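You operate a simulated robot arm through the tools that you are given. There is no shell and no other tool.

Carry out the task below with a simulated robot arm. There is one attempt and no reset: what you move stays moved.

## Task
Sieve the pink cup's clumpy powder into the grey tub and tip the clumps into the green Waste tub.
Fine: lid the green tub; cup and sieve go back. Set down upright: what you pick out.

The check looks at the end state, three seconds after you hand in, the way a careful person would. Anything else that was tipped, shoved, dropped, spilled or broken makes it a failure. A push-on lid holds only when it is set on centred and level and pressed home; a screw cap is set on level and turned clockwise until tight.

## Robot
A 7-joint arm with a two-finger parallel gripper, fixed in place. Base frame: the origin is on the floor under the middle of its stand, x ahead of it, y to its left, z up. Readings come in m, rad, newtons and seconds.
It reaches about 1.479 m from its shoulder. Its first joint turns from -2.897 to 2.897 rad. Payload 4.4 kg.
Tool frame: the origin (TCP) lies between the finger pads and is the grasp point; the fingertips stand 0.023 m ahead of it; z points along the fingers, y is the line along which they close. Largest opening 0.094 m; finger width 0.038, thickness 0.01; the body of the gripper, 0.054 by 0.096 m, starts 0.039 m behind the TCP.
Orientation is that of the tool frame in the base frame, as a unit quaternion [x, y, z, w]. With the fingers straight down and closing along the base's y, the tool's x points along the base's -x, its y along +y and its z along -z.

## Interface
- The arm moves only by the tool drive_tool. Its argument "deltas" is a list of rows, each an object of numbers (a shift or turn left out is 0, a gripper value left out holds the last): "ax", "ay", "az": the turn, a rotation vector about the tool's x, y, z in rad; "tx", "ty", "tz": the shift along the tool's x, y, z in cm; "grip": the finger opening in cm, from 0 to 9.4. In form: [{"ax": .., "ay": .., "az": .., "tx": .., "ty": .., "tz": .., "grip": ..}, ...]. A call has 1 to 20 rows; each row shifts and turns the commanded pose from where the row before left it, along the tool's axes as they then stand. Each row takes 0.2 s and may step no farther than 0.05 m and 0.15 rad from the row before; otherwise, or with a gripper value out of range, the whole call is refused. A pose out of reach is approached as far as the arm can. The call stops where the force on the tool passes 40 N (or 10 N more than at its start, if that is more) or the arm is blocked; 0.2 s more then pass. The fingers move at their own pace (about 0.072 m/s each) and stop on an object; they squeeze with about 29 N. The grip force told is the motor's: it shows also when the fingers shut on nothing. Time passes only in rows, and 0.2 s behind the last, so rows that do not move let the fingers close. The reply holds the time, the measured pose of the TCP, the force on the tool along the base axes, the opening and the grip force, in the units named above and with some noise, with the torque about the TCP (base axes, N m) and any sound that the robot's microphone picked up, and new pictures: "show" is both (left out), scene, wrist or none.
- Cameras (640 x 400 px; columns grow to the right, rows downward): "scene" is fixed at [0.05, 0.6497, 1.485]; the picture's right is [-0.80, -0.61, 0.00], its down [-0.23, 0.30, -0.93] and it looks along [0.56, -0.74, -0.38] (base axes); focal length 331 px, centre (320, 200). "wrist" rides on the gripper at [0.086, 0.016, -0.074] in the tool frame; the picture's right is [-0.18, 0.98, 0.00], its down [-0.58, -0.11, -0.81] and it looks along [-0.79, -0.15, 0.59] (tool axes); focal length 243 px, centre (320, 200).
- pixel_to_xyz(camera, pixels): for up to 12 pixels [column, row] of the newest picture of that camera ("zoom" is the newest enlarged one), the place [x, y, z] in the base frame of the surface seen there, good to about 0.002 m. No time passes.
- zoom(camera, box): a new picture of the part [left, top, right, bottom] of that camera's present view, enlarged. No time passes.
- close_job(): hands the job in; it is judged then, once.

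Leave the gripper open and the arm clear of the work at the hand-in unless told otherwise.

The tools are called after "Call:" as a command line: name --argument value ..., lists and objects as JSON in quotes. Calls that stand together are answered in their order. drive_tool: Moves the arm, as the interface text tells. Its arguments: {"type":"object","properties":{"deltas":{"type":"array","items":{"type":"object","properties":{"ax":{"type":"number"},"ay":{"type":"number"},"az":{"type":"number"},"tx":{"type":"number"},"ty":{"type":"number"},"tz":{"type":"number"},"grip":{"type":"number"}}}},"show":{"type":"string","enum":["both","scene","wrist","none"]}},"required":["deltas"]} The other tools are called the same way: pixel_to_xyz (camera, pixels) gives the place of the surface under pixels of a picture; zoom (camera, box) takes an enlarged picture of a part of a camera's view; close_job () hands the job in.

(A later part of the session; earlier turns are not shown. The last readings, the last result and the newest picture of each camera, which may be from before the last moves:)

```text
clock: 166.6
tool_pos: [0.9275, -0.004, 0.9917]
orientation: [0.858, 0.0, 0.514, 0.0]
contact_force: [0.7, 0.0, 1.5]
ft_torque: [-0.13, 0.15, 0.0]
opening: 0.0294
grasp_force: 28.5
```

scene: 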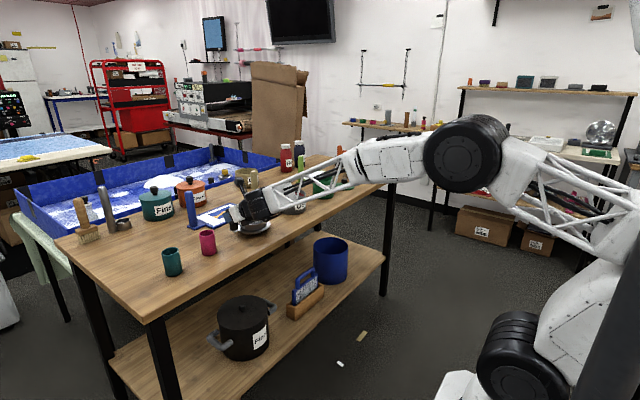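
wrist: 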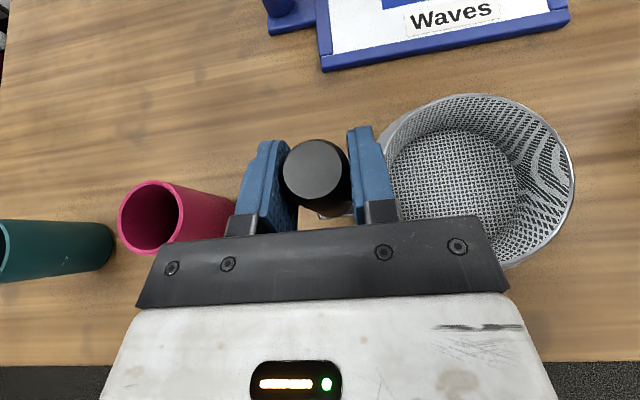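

Contact with the bench (≈3.5 N). I open the fingers to 4.6 cm and hold.

Call:
drive_tool --deltas '[{"grip": 3.2}, {"grip": 3.6}, {"grip": 4.1}, {"grip": 4.6}, {}]' --show "wrist"

```text
clock: 167.8
tool_pos: [0.9288, -0.0016, 0.9903]
orientation: [0.858, 0.0, 0.514, 0.001]
contact_force: [0.9, 0.1, -0.7]
ft_torque: [-0.03, -0.01, 0.02]
opening: 0.0459
grasp_force: 0.1
```

wrist: 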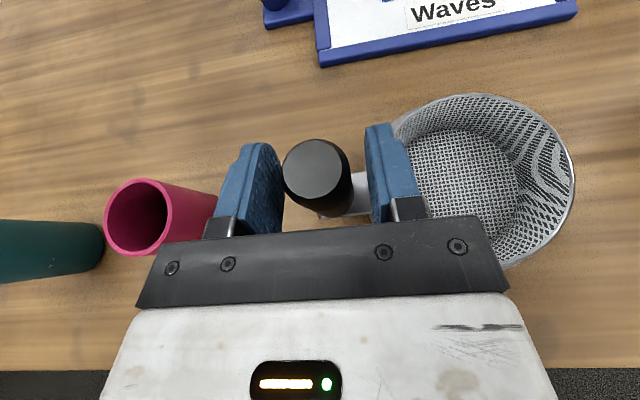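

Sieve stands on its own. I back off along the tool axis 11 cm and check.

Call:
drive_tool --deltas '[{"tz": -1.5}, {"tz": -3.0}, {"tz": -3.5}, {"tz": -3.0}, {"tx": 3.0}, {"tx": 3.0}, {}]' --show "both"

Call:
zoom --camera "scene" --box '[150, 185, 310, 285]'

Call:
zoom --camera "scene" --box '[220, 195, 284, 240]'

Call:
pixel_to_xyz --camera "zoom" --pixels '[[148, 148], [115, 200], [185, 200], [455, 210], [330, 174], [350, 280], [350, 350]]'

```text
clock: 169.4
tool_pos: [0.8582, -0.0033, 1.0927]
orientation: [0.858, 0.001, 0.514, 0.0]
contact_force: [-0.7, -0.3, 0.5]
ft_torque: [-0.04, 0.02, 0.0]
opening: 0.046
grasp_force: 0.0
```

scene: 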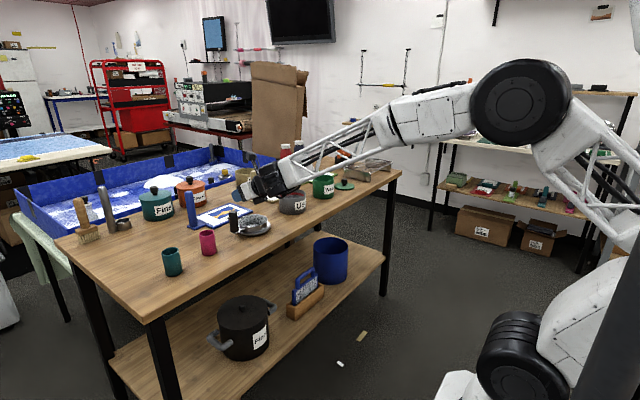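
wrist: 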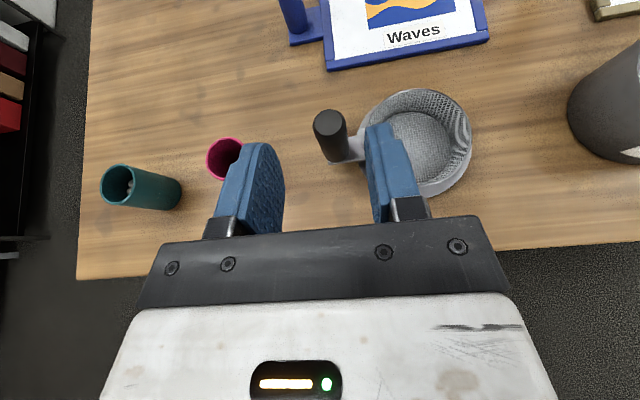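

```text
4.00 times, centred on (230, 235) of scene
```

zoom: 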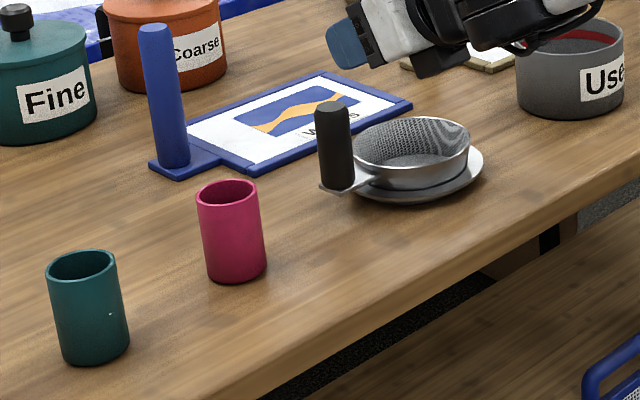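

```text
8.89 times, centred on (252, 218) of scene
```

zoom: 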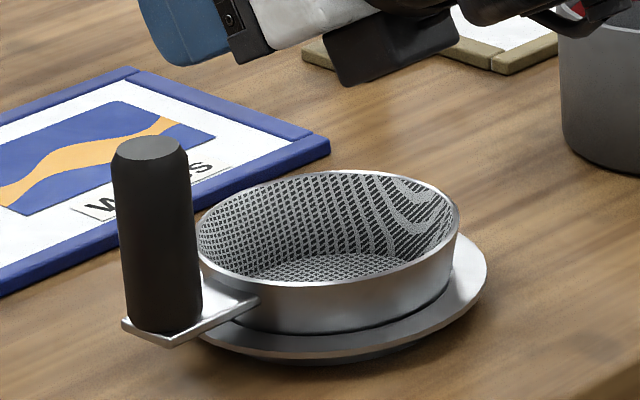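

```text
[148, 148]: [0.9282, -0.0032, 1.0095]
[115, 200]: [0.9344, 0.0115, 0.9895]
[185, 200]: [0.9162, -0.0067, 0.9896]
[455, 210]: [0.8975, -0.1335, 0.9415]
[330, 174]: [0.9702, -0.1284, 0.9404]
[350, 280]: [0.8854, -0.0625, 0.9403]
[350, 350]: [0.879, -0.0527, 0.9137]
```

Sieve is back exactly where it stood. Now the lid: I move to view the green tub and lid from above (tool ≈(0.80,−0.62,1.13)).

Call:
drive_tool --deltas '[{"tx": 0.04, "ty": 4.41, "tz": -0.49}, {"tx": 0.04, "ty": 4.41, "tz": -0.49}, {"tx": 0.04, "ty": 4.41, "tz": -0.49}, {"tx": 0.04, "ty": 4.41, "tz": -0.49}, {"tx": 0.04, "ty": 4.41, "tz": -0.49}, {"tx": 0.04, "ty": 4.41, "tz": -0.49}, {"tx": 0.04, "ty": 4.41, "tz": -0.49}, {"tx": 0.04, "ty": 4.41, "tz": -0.49}, {"tx": 0.04, "ty": 4.41, "tz": -0.49}, {"tx": 0.04, "ty": 4.41, "tz": -0.49}, {"tx": 0.04, "ty": 4.41, "tz": -0.49}, {"tx": 0.04, "ty": 4.41, "tz": -0.49}, {"tx": 0.04, "ty": 4.41, "tz": -0.49}, {"tx": 0.04, "ty": 4.41, "tz": -0.49}, {}, {}]' --show "both"

Call:
zoom --camera "wrist" --box '[200, 0, 480, 170]'

```text
clock: 172.8
tool_pos: [0.8034, -0.6192, 1.1314]
orientation: [0.858, 0.0, 0.513, 0.0]
contact_force: [1.1, 0.1, -0.3]
ft_torque: [0.0, 0.03, -0.02]
opening: 0.0458
grasp_force: 0.0
```

scene: 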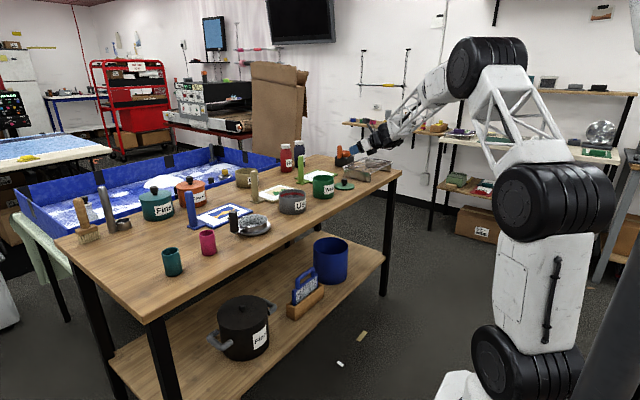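
wrist: 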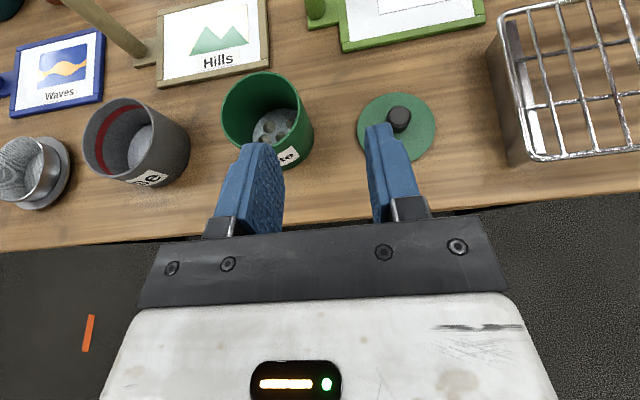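

```text
2.29 times, centred on (340, 85) of wrist
```

zoom: 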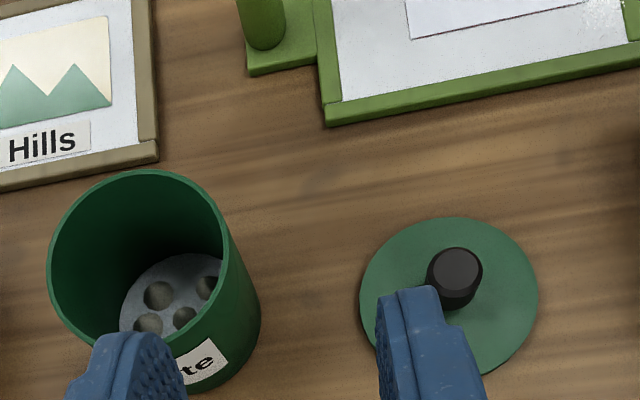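

I can see clumps inside the Waste tub. I query rim points of the tub and edge points of lid and knob.

Call:
pixel_to_xyz --camera "zoom" --pixels '[[49, 270], [60, 226], [90, 189], [135, 174], [180, 187], [211, 216], [225, 250], [62, 305], [85, 330], [50, 250], [160, 178], [110, 180]]'

Call:
pixel_to_xyz --camera "zoom" --pixels '[[363, 290], [375, 255], [405, 230], [450, 220], [495, 230], [525, 260], [536, 295], [520, 340], [495, 365], [435, 270], [456, 254], [478, 270]]'

Call:
pixel_to_xyz --camera "zoom" --pixels '[[456, 270], [456, 286], [433, 268], [481, 268], [456, 248], [440, 300], [470, 305], [500, 320]]'

```text
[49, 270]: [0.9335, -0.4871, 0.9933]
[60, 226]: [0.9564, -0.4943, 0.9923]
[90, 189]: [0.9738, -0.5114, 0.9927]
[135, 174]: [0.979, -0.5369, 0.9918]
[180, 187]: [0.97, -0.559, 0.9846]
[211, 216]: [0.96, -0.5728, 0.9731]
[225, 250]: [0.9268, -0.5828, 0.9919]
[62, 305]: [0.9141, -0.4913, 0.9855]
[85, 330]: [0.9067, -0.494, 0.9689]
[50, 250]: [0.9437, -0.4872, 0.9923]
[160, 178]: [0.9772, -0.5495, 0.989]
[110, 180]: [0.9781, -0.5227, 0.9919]
```

```text
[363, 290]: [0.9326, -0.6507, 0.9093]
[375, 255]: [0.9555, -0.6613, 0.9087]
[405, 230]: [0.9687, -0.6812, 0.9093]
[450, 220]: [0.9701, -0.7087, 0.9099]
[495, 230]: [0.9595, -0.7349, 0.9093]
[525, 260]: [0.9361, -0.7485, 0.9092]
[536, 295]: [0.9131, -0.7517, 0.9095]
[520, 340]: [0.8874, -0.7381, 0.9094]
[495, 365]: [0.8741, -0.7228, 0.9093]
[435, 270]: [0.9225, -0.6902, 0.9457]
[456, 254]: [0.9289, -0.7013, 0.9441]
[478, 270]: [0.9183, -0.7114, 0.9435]
```

```text
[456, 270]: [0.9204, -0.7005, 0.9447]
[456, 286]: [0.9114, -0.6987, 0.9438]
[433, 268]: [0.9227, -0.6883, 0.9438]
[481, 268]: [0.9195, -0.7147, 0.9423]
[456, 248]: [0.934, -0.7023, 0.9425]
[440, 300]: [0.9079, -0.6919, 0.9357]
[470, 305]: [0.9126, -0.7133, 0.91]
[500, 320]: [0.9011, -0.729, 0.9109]
```

Lid centre ≈(0.922,−0.701) Ø0.103, knob concentric, top 0.944; Waste tub ≈(0.9305,−0.5345). I shift to see the tub mouth between the fingers for a more exact fit.

Call:
drive_tool --deltas '[{"ty": -3.5, "tz": -1.0, "tx": -0.5}, {"ty": -3.5, "tz": -1.0, "tx": -0.5}, {}, {}]' --show "wrist"

Call:
zoom --camera "wrist" --box '[240, 20, 400, 140]'

```text
clock: 173.8
tool_pos: [0.7792, -0.5497, 1.1323]
orientation: [0.858, 0.0, 0.514, 0.0]
contact_force: [0.3, 0.3, 0.3]
ft_torque: [-0.02, 0.0, 0.01]
opening: 0.046
grasp_force: 0.2
```

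wrist: 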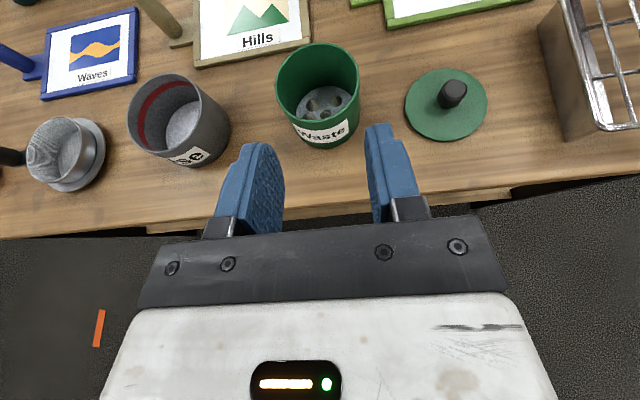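

```text
3.33 times, centred on (320, 80) of wrist
```

zoom: 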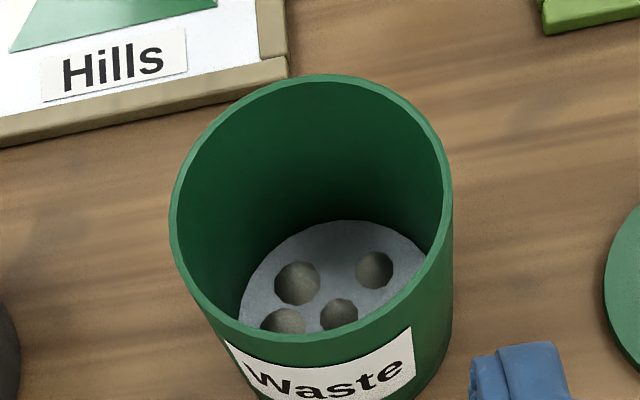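

The whole mouth of the Waste tub is visible. I query points round the rim.

Call:
pixel_to_xyz --camera "zoom" --pixels '[[173, 215], [196, 155], [240, 106], [315, 78], [380, 93], [424, 130], [447, 185], [439, 245], [405, 297], [310, 337], [250, 330], [203, 296]]'

Call:
pixel_to_xyz --camera "wrist" --pixels '[[407, 105], [412, 85], [430, 73], [450, 70], [472, 78], [485, 98], [484, 115], [470, 132], [445, 139], [420, 131], [451, 80], [452, 92]]'

```text
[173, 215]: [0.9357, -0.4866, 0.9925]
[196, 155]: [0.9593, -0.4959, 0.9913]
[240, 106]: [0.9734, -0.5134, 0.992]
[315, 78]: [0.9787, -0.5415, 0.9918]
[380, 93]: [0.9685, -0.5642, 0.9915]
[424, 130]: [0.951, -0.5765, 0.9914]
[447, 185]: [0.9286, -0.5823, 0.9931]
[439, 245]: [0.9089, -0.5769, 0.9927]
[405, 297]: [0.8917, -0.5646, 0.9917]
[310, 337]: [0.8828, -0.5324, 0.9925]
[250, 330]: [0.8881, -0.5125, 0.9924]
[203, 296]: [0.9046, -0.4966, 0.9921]
```

```text
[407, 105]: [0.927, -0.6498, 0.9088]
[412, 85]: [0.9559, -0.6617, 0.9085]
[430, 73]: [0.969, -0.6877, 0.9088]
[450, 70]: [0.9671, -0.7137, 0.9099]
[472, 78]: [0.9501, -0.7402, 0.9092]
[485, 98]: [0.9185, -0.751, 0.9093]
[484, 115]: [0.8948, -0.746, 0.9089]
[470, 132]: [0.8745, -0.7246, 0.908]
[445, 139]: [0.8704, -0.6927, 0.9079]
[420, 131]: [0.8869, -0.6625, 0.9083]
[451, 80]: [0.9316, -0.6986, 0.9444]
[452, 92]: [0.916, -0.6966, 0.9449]
```

Fit: Waste tub centre (0.931,−0.5345), lid centre (0.921,−0.7005). I check the wire rack's nearest edge for clearance.

Call:
pixel_to_xyz --camera "wrist" --pixels '[[565, 135], [545, 40], [562, 20], [600, 128], [548, 80], [630, 125]]'

```text
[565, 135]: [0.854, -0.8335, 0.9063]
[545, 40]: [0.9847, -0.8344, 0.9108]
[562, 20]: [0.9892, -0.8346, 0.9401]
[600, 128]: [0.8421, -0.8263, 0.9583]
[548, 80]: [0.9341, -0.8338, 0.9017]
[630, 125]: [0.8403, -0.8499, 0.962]
```

Rack edge is at y≈−0.83: enough clearance. I turn the fingers straight down and move above the lid's knob (0.9213,−0.7007,1.05).

Call:
drive_tool --deltas '[{"ay": -0.1353}, {"ay": -0.1353}, {"ay": -0.1353}, {"ay": -0.1353}, {"ay": -0.1353}, {"ay": -0.1353}, {"ay": -0.1353}, {"ay": -0.1353}, {}]' --show "none"

```text
clock: 175.8
tool_pos: [0.7786, -0.5497, 1.1318]
orientation: [1.0, 0.0, -0.001, 0.0]
contact_force: [-1.3, -0.1, 0.6]
ft_torque: [0.02, 0.01, -0.02]
opening: 0.0459
grasp_force: 0.1
```

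Straight down now. I move over the knob.

Call:
drive_tool --deltas '[{"tx": 2.85, "ty": 3.02, "tz": 1.6}, {"tx": 2.85, "ty": 3.02, "tz": 1.6}, {"tx": 2.85, "ty": 3.02, "tz": 1.6}, {"tx": 2.85, "ty": 3.02, "tz": 1.6}, {"tx": 2.85, "ty": 3.02, "tz": 1.6}, {}, {}]' --show "both"

Call:
zoom --camera "scene" --box '[300, 120, 400, 205]'

```text
clock: 177.4
tool_pos: [0.9227, -0.7022, 1.0519]
orientation: [1.0, 0.0, -0.001, 0.0]
contact_force: [-0.5, -0.1, 1.4]
ft_torque: [-0.01, 0.0, 0.01]
opening: 0.0461
grasp_force: 0.1
```

scene: 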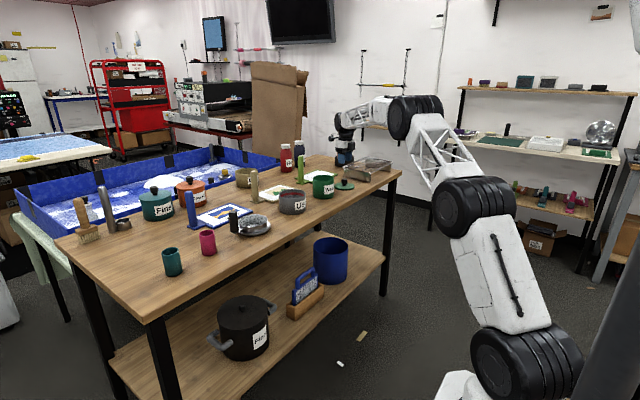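
wrist: 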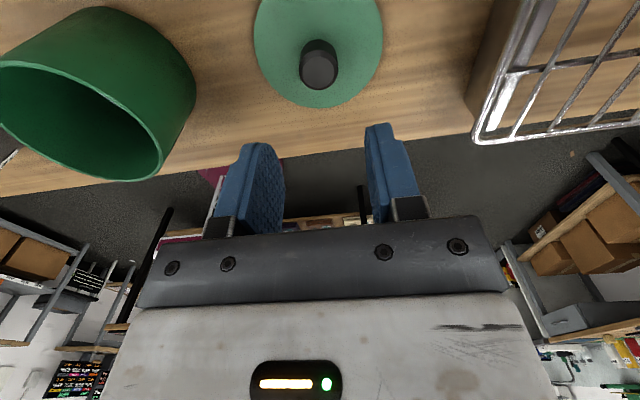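

```text
4.71 times, centred on (350, 162) of scene
```

zoom: 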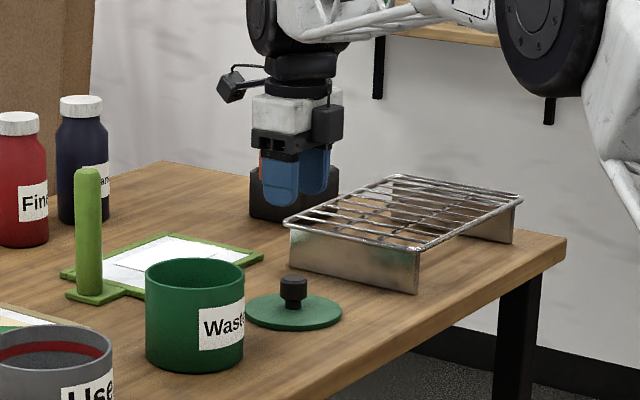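

I measure knob and lid in this view once more.

Call:
pixel_to_xyz --camera "wrist" --pixels '[[320, 60], [320, 85], [302, 68], [337, 68], [319, 72], [256, 40], [381, 35], [318, 106], [280, 92], [358, 88], [262, 65], [376, 65]]'

Call:
zoom --camera "wrist" --box '[240, 0, 400, 120]'

```text
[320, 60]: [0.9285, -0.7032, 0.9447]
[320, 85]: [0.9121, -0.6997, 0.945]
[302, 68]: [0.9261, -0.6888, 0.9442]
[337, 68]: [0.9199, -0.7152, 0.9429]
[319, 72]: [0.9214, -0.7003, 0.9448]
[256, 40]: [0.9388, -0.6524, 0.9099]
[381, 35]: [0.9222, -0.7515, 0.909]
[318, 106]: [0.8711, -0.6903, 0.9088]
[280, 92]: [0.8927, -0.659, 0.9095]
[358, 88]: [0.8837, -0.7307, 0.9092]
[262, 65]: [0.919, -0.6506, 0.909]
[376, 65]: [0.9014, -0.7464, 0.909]
```

```text
3.33 times, centred on (320, 60) of wrist
```

zoom: 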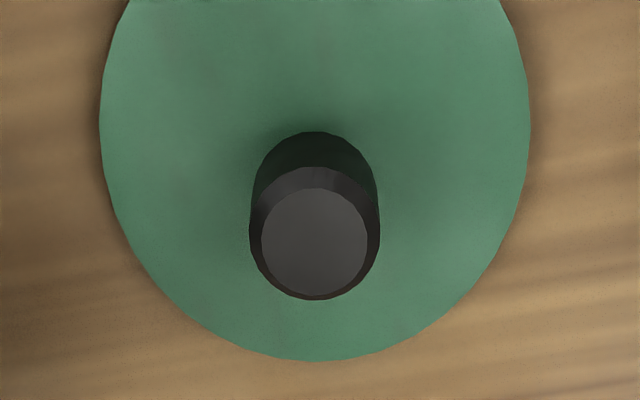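

Knob at (0.9215,−0.701), aligned with the tool. I descend 11.2 cm so the pads surround the knob (tool z≈0.938).

Call:
drive_tool --deltas '[{"tz": 2.5}, {"tz": 2.5}, {"tz": 2.5}, {"tz": 2.5}, {"tz": 1.2}, {}, {}]' --show "both"

Call:
zoom --camera "scene" --box '[310, 150, 382, 205]'

```text
clock: 179.0
tool_pos: [0.9212, -0.701, 0.941]
orientation: [1.0, -0.001, -0.001, 0.0]
contact_force: [0.2, 0.1, 0.5]
ft_torque: [-0.03, 0.08, 0.01]
opening: 0.046
grasp_force: 0.1
```

scene: 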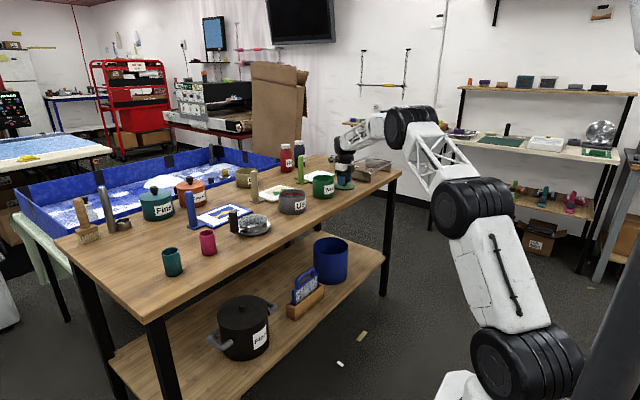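
wrist: 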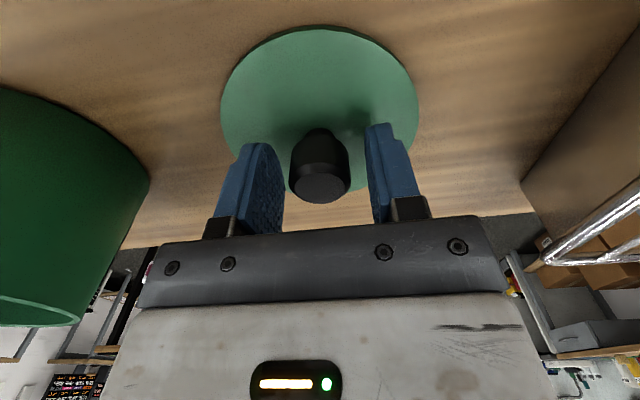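

```text
7.27 times, centred on (346, 178) of scene
```

zoom: 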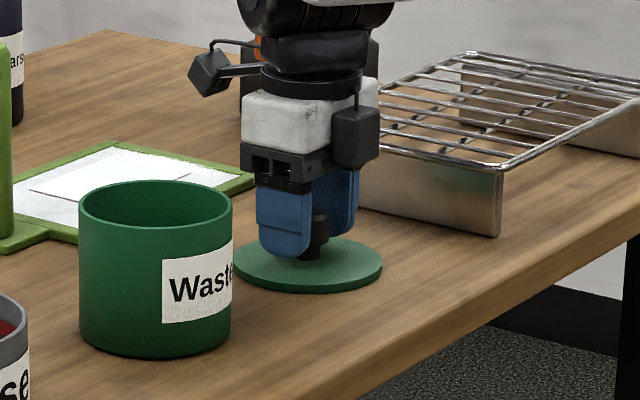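

Pads surround the knob. I close on it.

Call:
drive_tool --deltas '[{"grip": 3.4}, {"grip": 2.8}, {"grip": 2.2}, {"grip": 1.6}, {}, {}]' --show "both"

```text
clock: 180.4
tool_pos: [0.922, -0.7004, 0.9403]
orientation: [1.0, 0.0, 0.0, 0.0]
contact_force: [-0.3, -0.5, -0.6]
ft_torque: [0.0, 0.0, 0.0]
opening: 0.0286
grasp_force: 29.0
```

scene: 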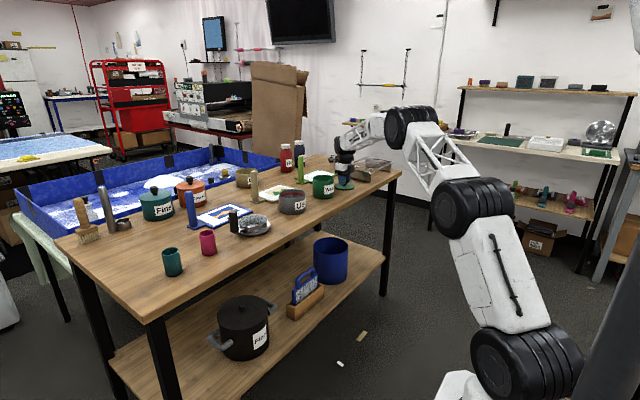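
wrist: 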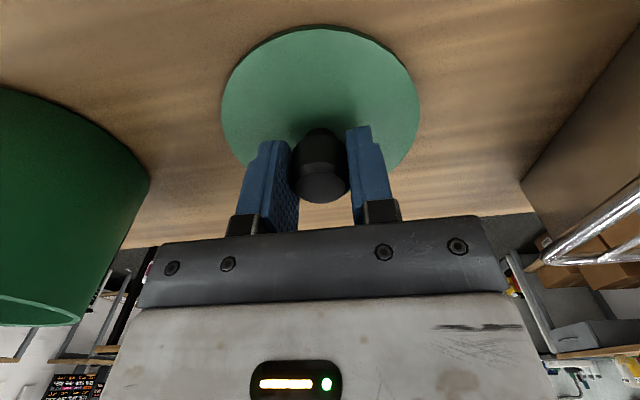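

Gripped (28.6 mm). I lift the lid 14 cm and carry it above the Waste tub (dx +0.0097, dy +0.1662).

Call:
drive_tool --deltas '[{"tz": -1.5}, {"tz": -3.0}, {"tz": -3.5}, {"tz": -3.5}, {"tz": -2.5}, {"ty": -2.0, "tx": 0.2}, {"ty": -3.6, "tx": 0.2}, {"ty": -4.0, "tx": 0.2}, {"ty": -4.0, "tx": 0.2}, {"ty": -3.02, "tx": 0.17}, {}, {}]' --show "both"

Call:
zoom --camera "scene" --box '[280, 130, 370, 210]'

```text
clock: 183.0
tool_pos: [0.9311, -0.5355, 1.0796]
orientation: [1.0, 0.0, 0.0, 0.0]
contact_force: [0.3, -0.4, -1.1]
ft_torque: [-0.03, -0.02, -0.03]
opening: 0.0286
grasp_force: 28.9
```

scene: 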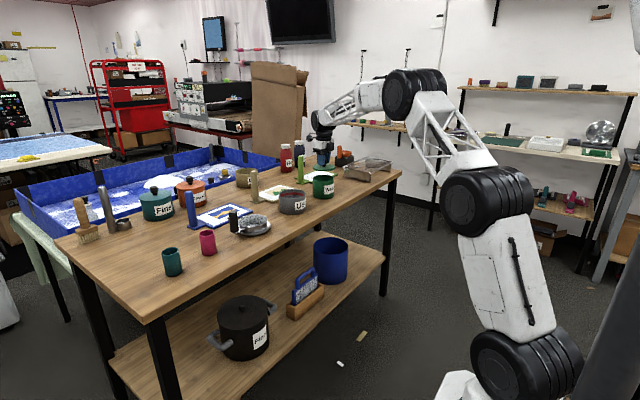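
wrist: 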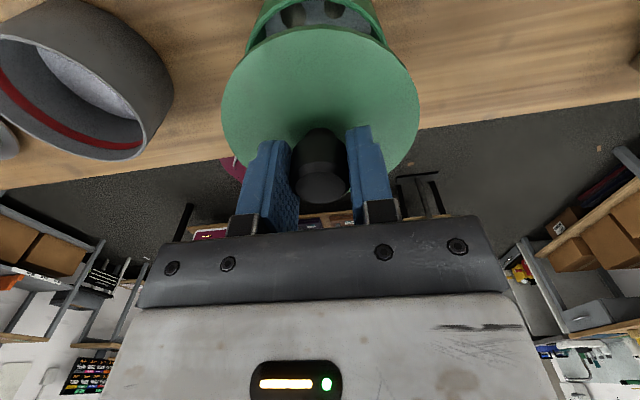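

```text
5.00 times, centred on (325, 170) of scene
```

zoom: 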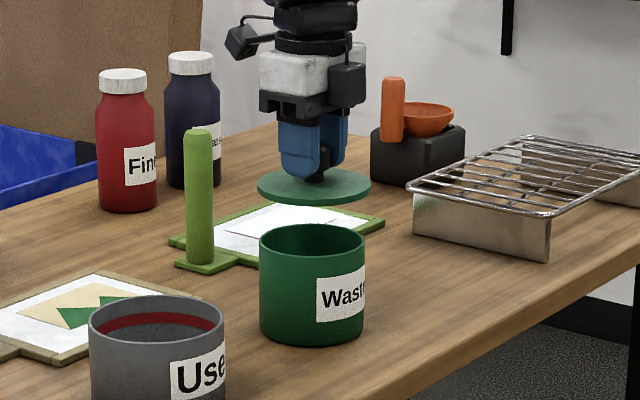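

I measure the lid in hand against the tub: wrist-view edges of the lid, and scene-view edges of both.

Call:
pixel_to_xyz --camera "wrist" --pixels '[[223, 95], [226, 75], [245, 50], [280, 34], [320, 30], [360, 35], [395, 55], [412, 78], [417, 100], [410, 135], [225, 125], [240, 155]]'

Call:
zoom --camera "scene" --box '[318, 158, 366, 200]'

Call:
zoom --camera "scene" --box '[298, 155, 354, 205]'

```text
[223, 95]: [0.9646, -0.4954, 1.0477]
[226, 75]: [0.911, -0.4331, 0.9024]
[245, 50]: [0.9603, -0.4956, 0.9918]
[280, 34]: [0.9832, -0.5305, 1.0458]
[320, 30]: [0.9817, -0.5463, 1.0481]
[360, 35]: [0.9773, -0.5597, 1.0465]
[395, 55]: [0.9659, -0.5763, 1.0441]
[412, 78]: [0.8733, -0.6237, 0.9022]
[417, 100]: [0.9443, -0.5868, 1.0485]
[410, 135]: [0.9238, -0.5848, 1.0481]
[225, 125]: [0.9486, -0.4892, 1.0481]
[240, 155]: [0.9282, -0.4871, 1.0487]
```

```text
9.52 times, centred on (342, 179) of scene
```

zoom: 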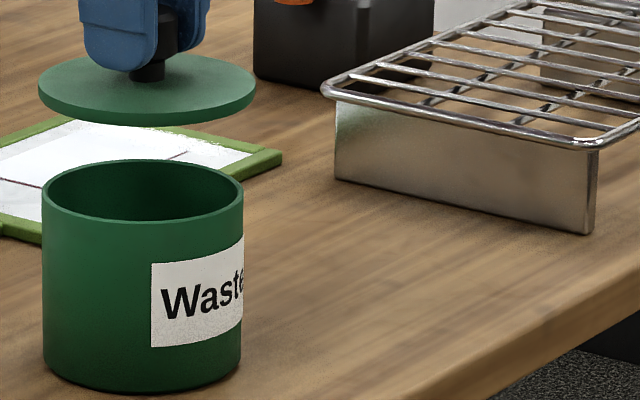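

```text
8.00 times, centred on (326, 180) of scene
```

zoom: 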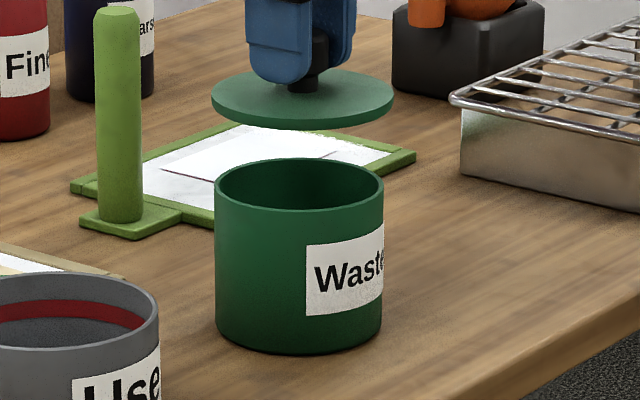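

The lid appears ~2 mm toward −y of the tub's centre. I correct (−0.5, +1.8) mm and lower 3.8 cm to just above the rim for a finer check.

Call:
drive_tool --deltas '[{"tx": -0.05, "ty": -0.18}, {"tz": 1.5}, {"tz": 1.5}, {"tz": 0.8}, {}, {}]' --show "both"

Call:
zoom --camera "scene" --box '[306, 165, 342, 190]'

Call:
zoom --camera "wrist" --box '[200, 0, 440, 180]'

```text
clock: 184.4
tool_pos: [0.9305, -0.5329, 1.0409]
orientation: [1.0, 0.0, -0.001, -0.001]
contact_force: [0.5, 0.1, -0.5]
ft_torque: [0.0, 0.01, -0.01]
opening: 0.0286
grasp_force: 28.7
```

scene: 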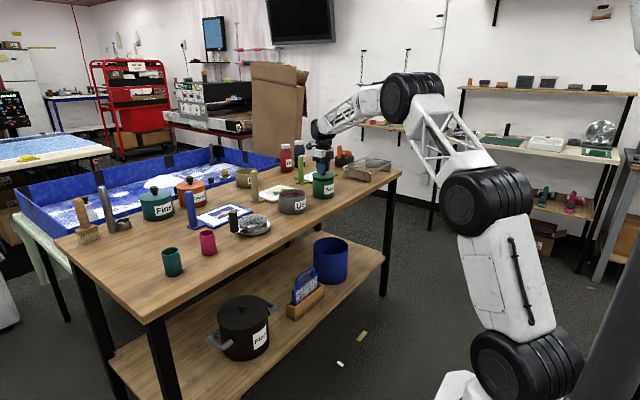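
wrist: 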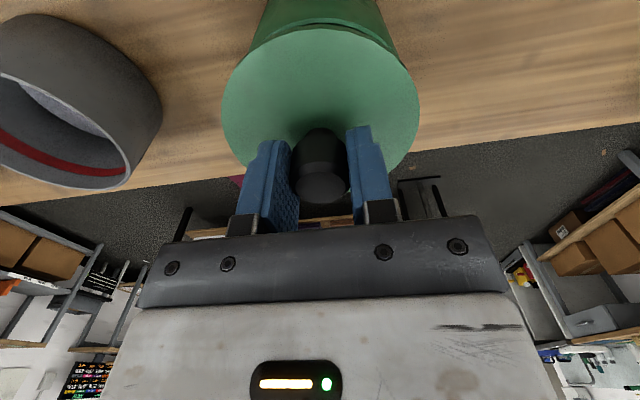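

```text
16.00 times, centred on (324, 178) of scene
```

zoom: 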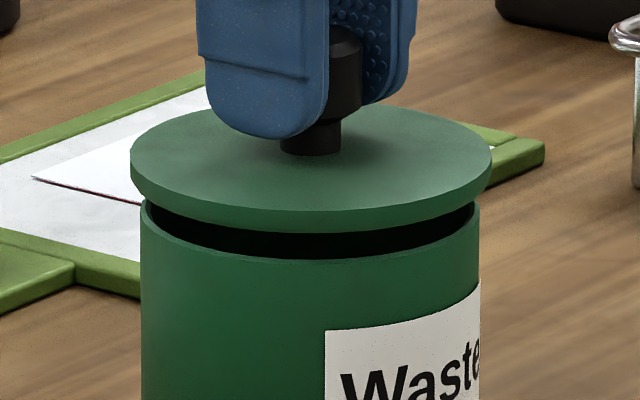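

```text
2.22 times, centred on (320, 90) of wrist
```

zoom: 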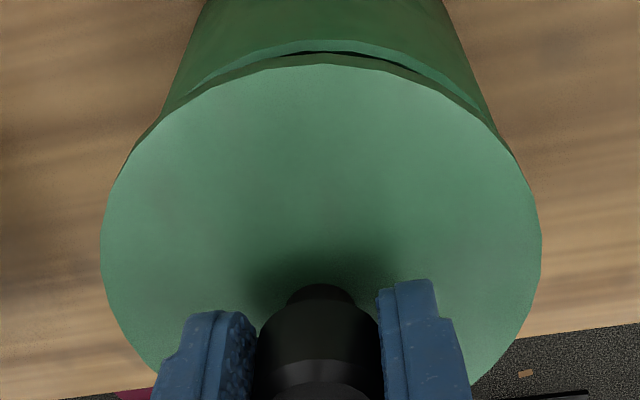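

In the scene view lid and tub are centred to within 0.3 mm sideways (lid 130–492, tub 140–480). I check the other direction via the wrist view.

Call:
pixel_to_xyz --camera "zoom" --pixels '[[185, 90], [240, 55], [330, 43], [420, 65], [480, 105], [330, 68], [250, 80], [410, 88], [105, 240], [537, 240], [125, 300], [520, 310]]'

```text
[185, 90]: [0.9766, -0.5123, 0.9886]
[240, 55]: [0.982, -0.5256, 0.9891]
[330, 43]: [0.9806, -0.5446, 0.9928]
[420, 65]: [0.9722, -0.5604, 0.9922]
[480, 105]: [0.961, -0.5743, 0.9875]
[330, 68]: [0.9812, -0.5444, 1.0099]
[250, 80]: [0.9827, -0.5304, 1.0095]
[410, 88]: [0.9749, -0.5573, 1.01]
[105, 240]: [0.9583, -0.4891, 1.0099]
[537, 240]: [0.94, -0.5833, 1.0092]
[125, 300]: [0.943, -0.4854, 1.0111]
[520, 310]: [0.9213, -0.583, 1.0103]
```

Within about 1 mm in the other direction; I trim (+0.8,−0.4) mm and lower 7 mm toward the rim.

Call:
drive_tool --deltas '[{"tx": 0.08, "ty": 0.04}, {"tz": 0.2}, {"tz": 0.2}, {"tz": 0.2}, {"tz": 0.1}, {}]' --show "scene"

Call:
zoom --camera "scene" --box '[306, 165, 342, 190]'

```text
clock: 185.8
tool_pos: [0.9309, -0.5324, 1.0346]
orientation: [1.0, 0.0, -0.001, 0.001]
contact_force: [-0.4, 0.0, -0.9]
ft_torque: [-0.01, -0.02, 0.01]
opening: 0.0286
grasp_force: 28.6
```

scene: 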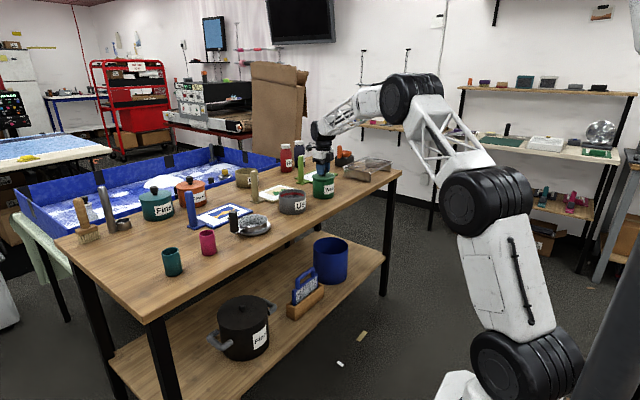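

```text
16.00 times, centred on (324, 178) of scene
```

zoom: 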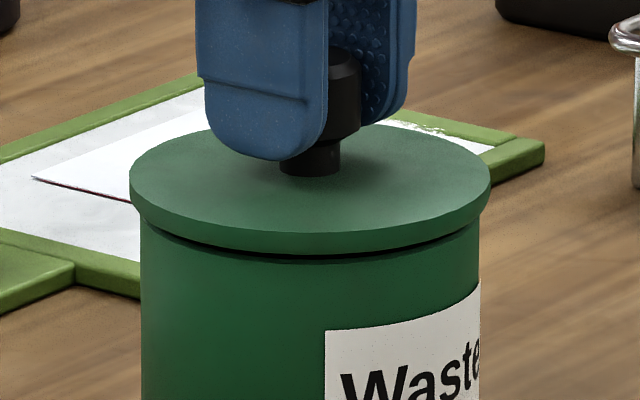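

Well centred (lid 129–491, tub 140–480), a hair's gap left. I lower in 1 mm steps reading the force.

Call:
drive_tool --deltas '[{"tz": 0.1}, {"tz": 0.1}, {}]' --show "none"

Call:
drive_tool --deltas '[{"tz": 0.1}, {}]' --show "none"

```text
clock: 186.6
tool_pos: [0.9309, -0.5331, 1.0331]
orientation: [1.0, 0.0, -0.001, 0.0]
contact_force: [0.6, 0.0, -0.6]
ft_torque: [0.0, -0.01, -0.02]
opening: 0.0288
grasp_force: 28.7
```

```text
clock: 187.2
tool_pos: [0.9321, -0.5338, 1.0308]
orientation: [1.0, -0.001, 0.0, 0.0]
contact_force: [1.0, 0.2, -0.5]
ft_torque: [0.0, 0.03, -0.01]
opening: 0.0285
grasp_force: 28.6
```

No contact yet at tool z 1.031. I continue 1 mm at a time.

Call:
drive_tool --deltas '[{"tz": 0.1}, {}]' --show "none"

Call:
drive_tool --deltas '[{"tz": 0.1}, {}]' --show "scene"

Call:
zoom --camera "scene" --box '[306, 165, 342, 190]'

```text
clock: 187.8
tool_pos: [0.9312, -0.534, 1.0314]
orientation: [1.0, 0.0, -0.001, 0.0]
contact_force: [0.6, -0.6, 1.3]
ft_torque: [0.04, 0.07, 0.01]
opening: 0.0285
grasp_force: 28.8
```

```text
clock: 188.4
tool_pos: [0.9315, -0.5334, 1.03]
orientation: [1.0, 0.0, 0.0, 0.0]
contact_force: [-2.5, -2.3, 11.8]
ft_torque: [0.13, 0.08, 0.02]
opening: 0.0283
grasp_force: 29.0
```

scene: 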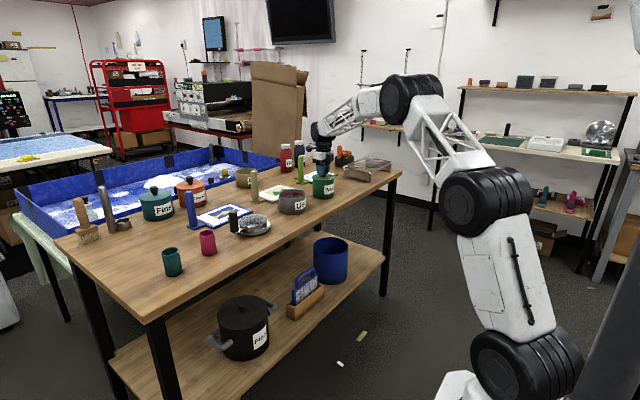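

```text
16.00 times, centred on (324, 178) of scene
```

zoom: 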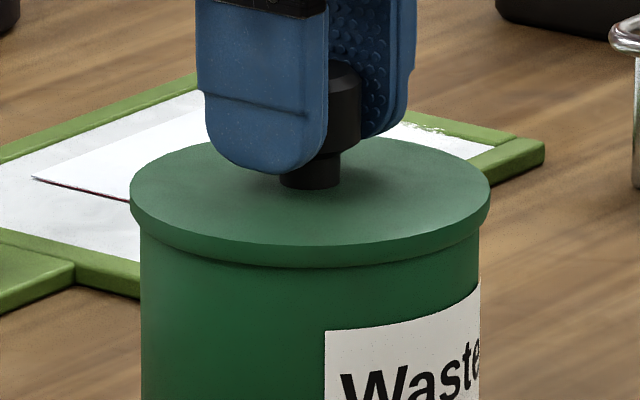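

Contact: 11.8 N on the rim. Now I press it home: 1 mm steps watching force, depth and sound.

Call:
drive_tool --deltas '[{"tz": 0.1}, {}]' --show "none"

Call:
drive_tool --deltas '[{"tz": 0.1}, {}]' --show "none"

Call:
drive_tool --deltas '[{"tz": 0.1}, {}]' --show "scene"

Call:
zoom --camera "scene" --box '[306, 165, 342, 190]'

```text
clock: 189.0
tool_pos: [0.9323, -0.5333, 1.0298]
orientation: [1.0, 0.0, 0.0, 0.001]
contact_force: [-3.8, 2.6, 24.3]
ft_torque: [0.32, 0.12, -0.03]
opening: 0.0285
grasp_force: 29.1
```

```text
clock: 189.6
tool_pos: [0.9319, -0.5337, 1.0305]
orientation: [1.0, 0.0, 0.001, 0.001]
contact_force: [0.3, -0.7, 37.2]
ft_torque: [0.29, -0.02, -0.03]
opening: 0.0284
grasp_force: 28.5
```

```text
clock: 190.2
tool_pos: [0.931, -0.5339, 1.0279]
orientation: [1.0, 0.001, 0.0, 0.001]
contact_force: [5.2, -5.0, 40.2]
ft_torque: [0.25, -0.03, 0.02]
opening: 0.0285
grasp_force: 29.2
```

scene: 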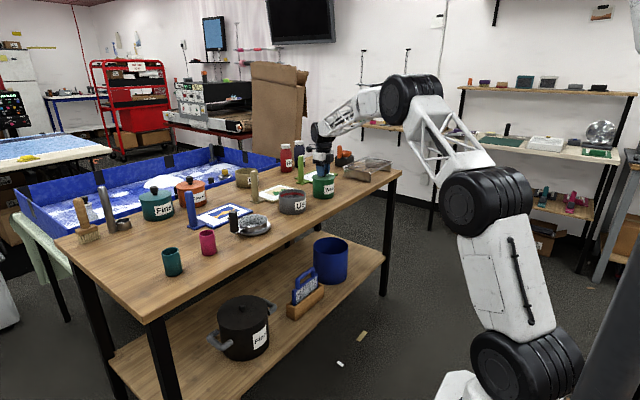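

```text
16.00 times, centred on (324, 178) of scene
```

zoom: 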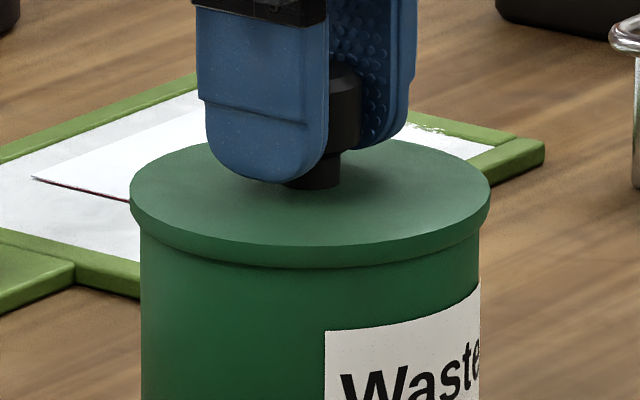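

40 N reached and the fingers are sliding on the knob; no click reported. I measure the lid's top height against the rim.

Call:
pixel_to_xyz --camera "zoom" --pixels '[[200, 200], [400, 210], [300, 225], [460, 190], [160, 190], [300, 256], [300, 275], [200, 240], [420, 235], [310, 186]]'

Call:
zoom --camera "scene" --box '[130, 170, 226, 225]'

```text
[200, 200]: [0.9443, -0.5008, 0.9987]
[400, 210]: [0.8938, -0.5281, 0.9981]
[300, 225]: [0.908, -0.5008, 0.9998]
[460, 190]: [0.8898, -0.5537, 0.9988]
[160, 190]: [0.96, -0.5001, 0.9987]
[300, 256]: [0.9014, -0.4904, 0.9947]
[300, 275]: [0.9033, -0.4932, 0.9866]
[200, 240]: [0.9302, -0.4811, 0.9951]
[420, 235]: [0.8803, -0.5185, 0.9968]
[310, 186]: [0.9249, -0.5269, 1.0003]
```

```text
6.67 times, centred on (178, 198) of scene
```

zoom: 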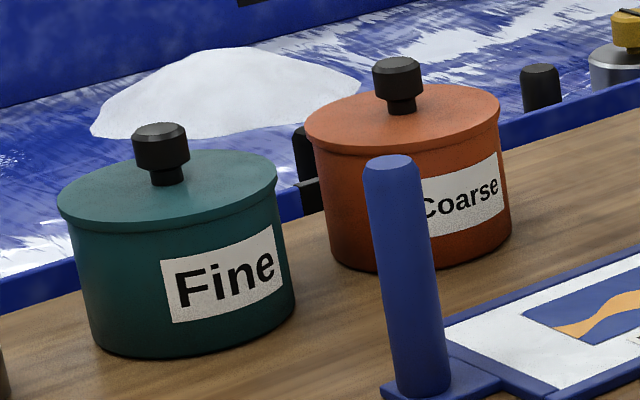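

The lid lies flat and centred on the rim (top ≈0.9985) but not yet pressed down. I keep pressing: the fingertips will slide to the lid's top and push there evenly on both sides.

Call:
drive_tool --deltas '[{"tz": 0.1}, {"tz": 0.1}, {"tz": 0.1}, {}]' --show "scene"

Call:
zoom --camera "scene" --box '[306, 165, 342, 190]'

```text
clock: 191.2
tool_pos: [0.9312, -0.5325, 1.0236]
orientation: [1.0, 0.0, -0.001, 0.0]
contact_force: [4.1, -10.8, 38.4]
ft_torque: [-0.55, -0.05, 0.05]
opening: 0.0284
grasp_force: 29.3
```

scene: 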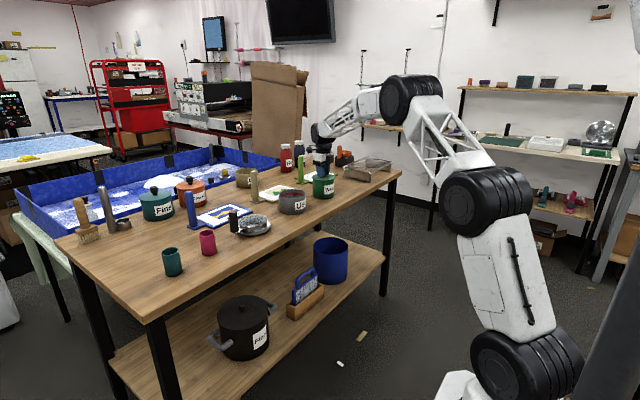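

```text
16.00 times, centred on (324, 178) of scene
```

zoom: 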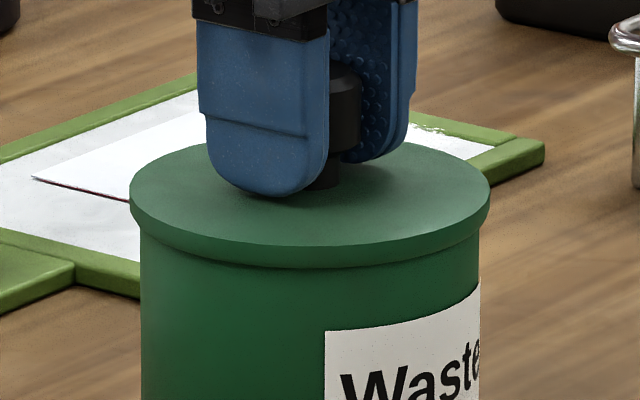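

The grip slides unevenly (10 N sideways), so pressing with the grip isn't ideal. I relieve the force by raising 2 mm, then open the fingers.

Call:
drive_tool --deltas '[{"tz": -0.1}, {"tz": -0.1}, {}]' --show "none"

```text
clock: 192.0
tool_pos: [0.9326, -0.534, 1.0234]
orientation: [1.0, 0.0, -0.002, 0.0]
contact_force: [-5.2, -3.0, 13.1]
ft_torque: [-0.41, 0.05, -0.12]
opening: 0.0284
grasp_force: 29.2
```

Force down to 13 N. Another 1 mm up, then open.

Call:
drive_tool --deltas '[{"tz": -0.08}, {}, {"grip": 3.2}, {"grip": 3.8}, {"grip": 4.6}, {}]' --show "both"

Call:
zoom --camera "scene" --box '[306, 165, 342, 190]'

```text
clock: 193.4
tool_pos: [0.9305, -0.5334, 1.0248]
orientation: [1.0, 0.0, -0.001, 0.0]
contact_force: [0.7, -0.4, 0.6]
ft_torque: [0.03, -0.01, 0.03]
opening: 0.0463
grasp_force: 0.1
heard: snap
```

scene: 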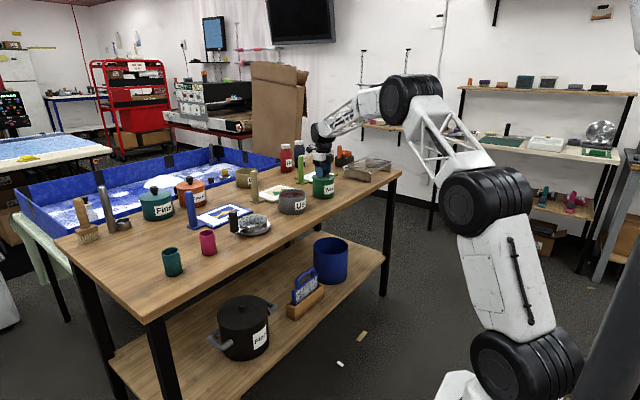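
wrist: 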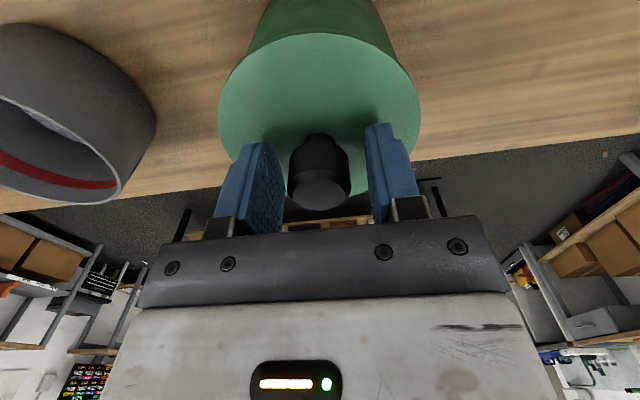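

```text
16.00 times, centred on (324, 178) of scene
```

zoom: 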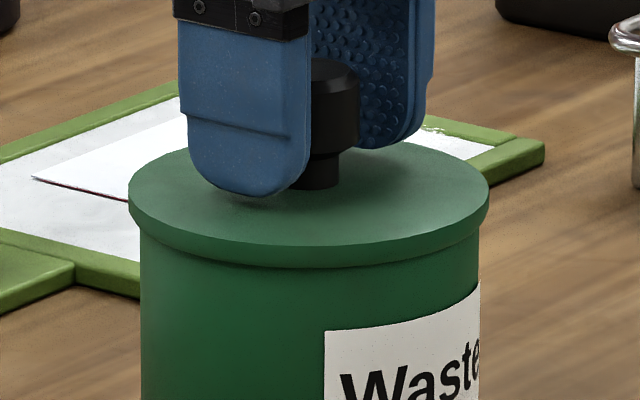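

"Snap" was heard: the lid is home. I raise the open fingers straight up clear of the knob.

Call:
drive_tool --deltas '[{"tz": -1.0}, {"tz": -2.5}, {"tz": -3.5}, {"tz": -4.0}, {"tz": -4.0}, {}]' --show "both"

Call:
zoom --camera "scene" --box '[260, 150, 356, 215]'

```text
clock: 194.8
tool_pos: [0.932, -0.5325, 1.1773]
orientation: [1.0, 0.0, -0.001, 0.0]
contact_force: [-0.1, 0.3, -0.2]
ft_torque: [0.0, 0.03, -0.01]
opening: 0.0461
grasp_force: 0.1
```

scene: 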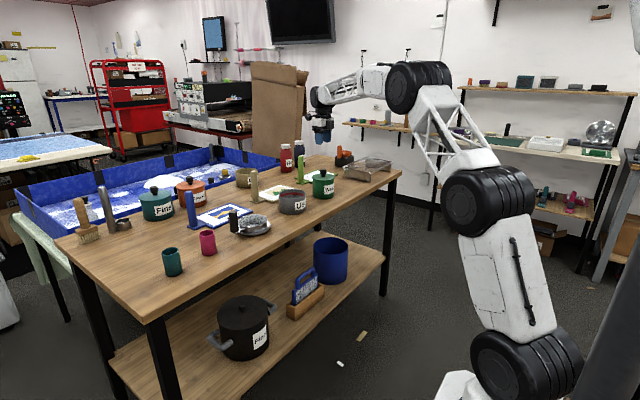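
wrist: 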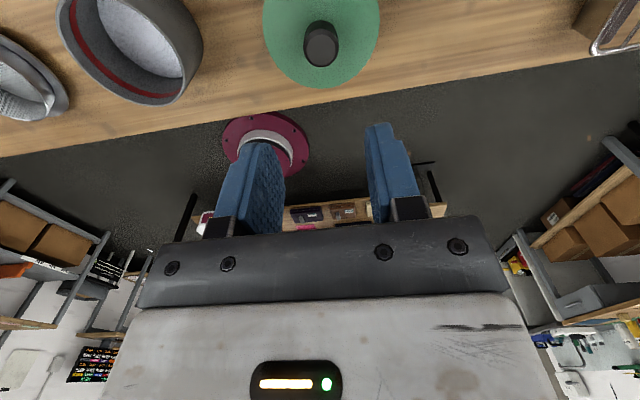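

```text
6.15 times, centred on (308, 182) of scene
```

zoom: 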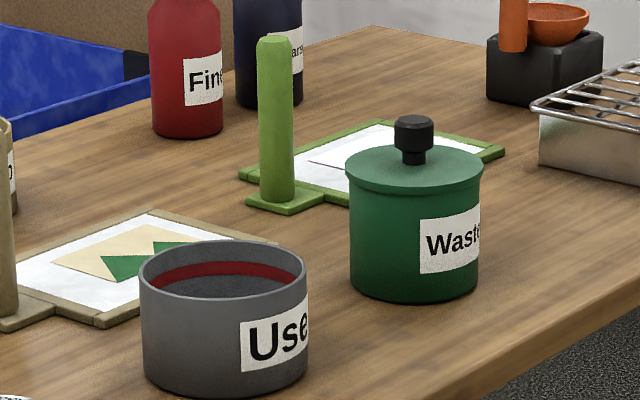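

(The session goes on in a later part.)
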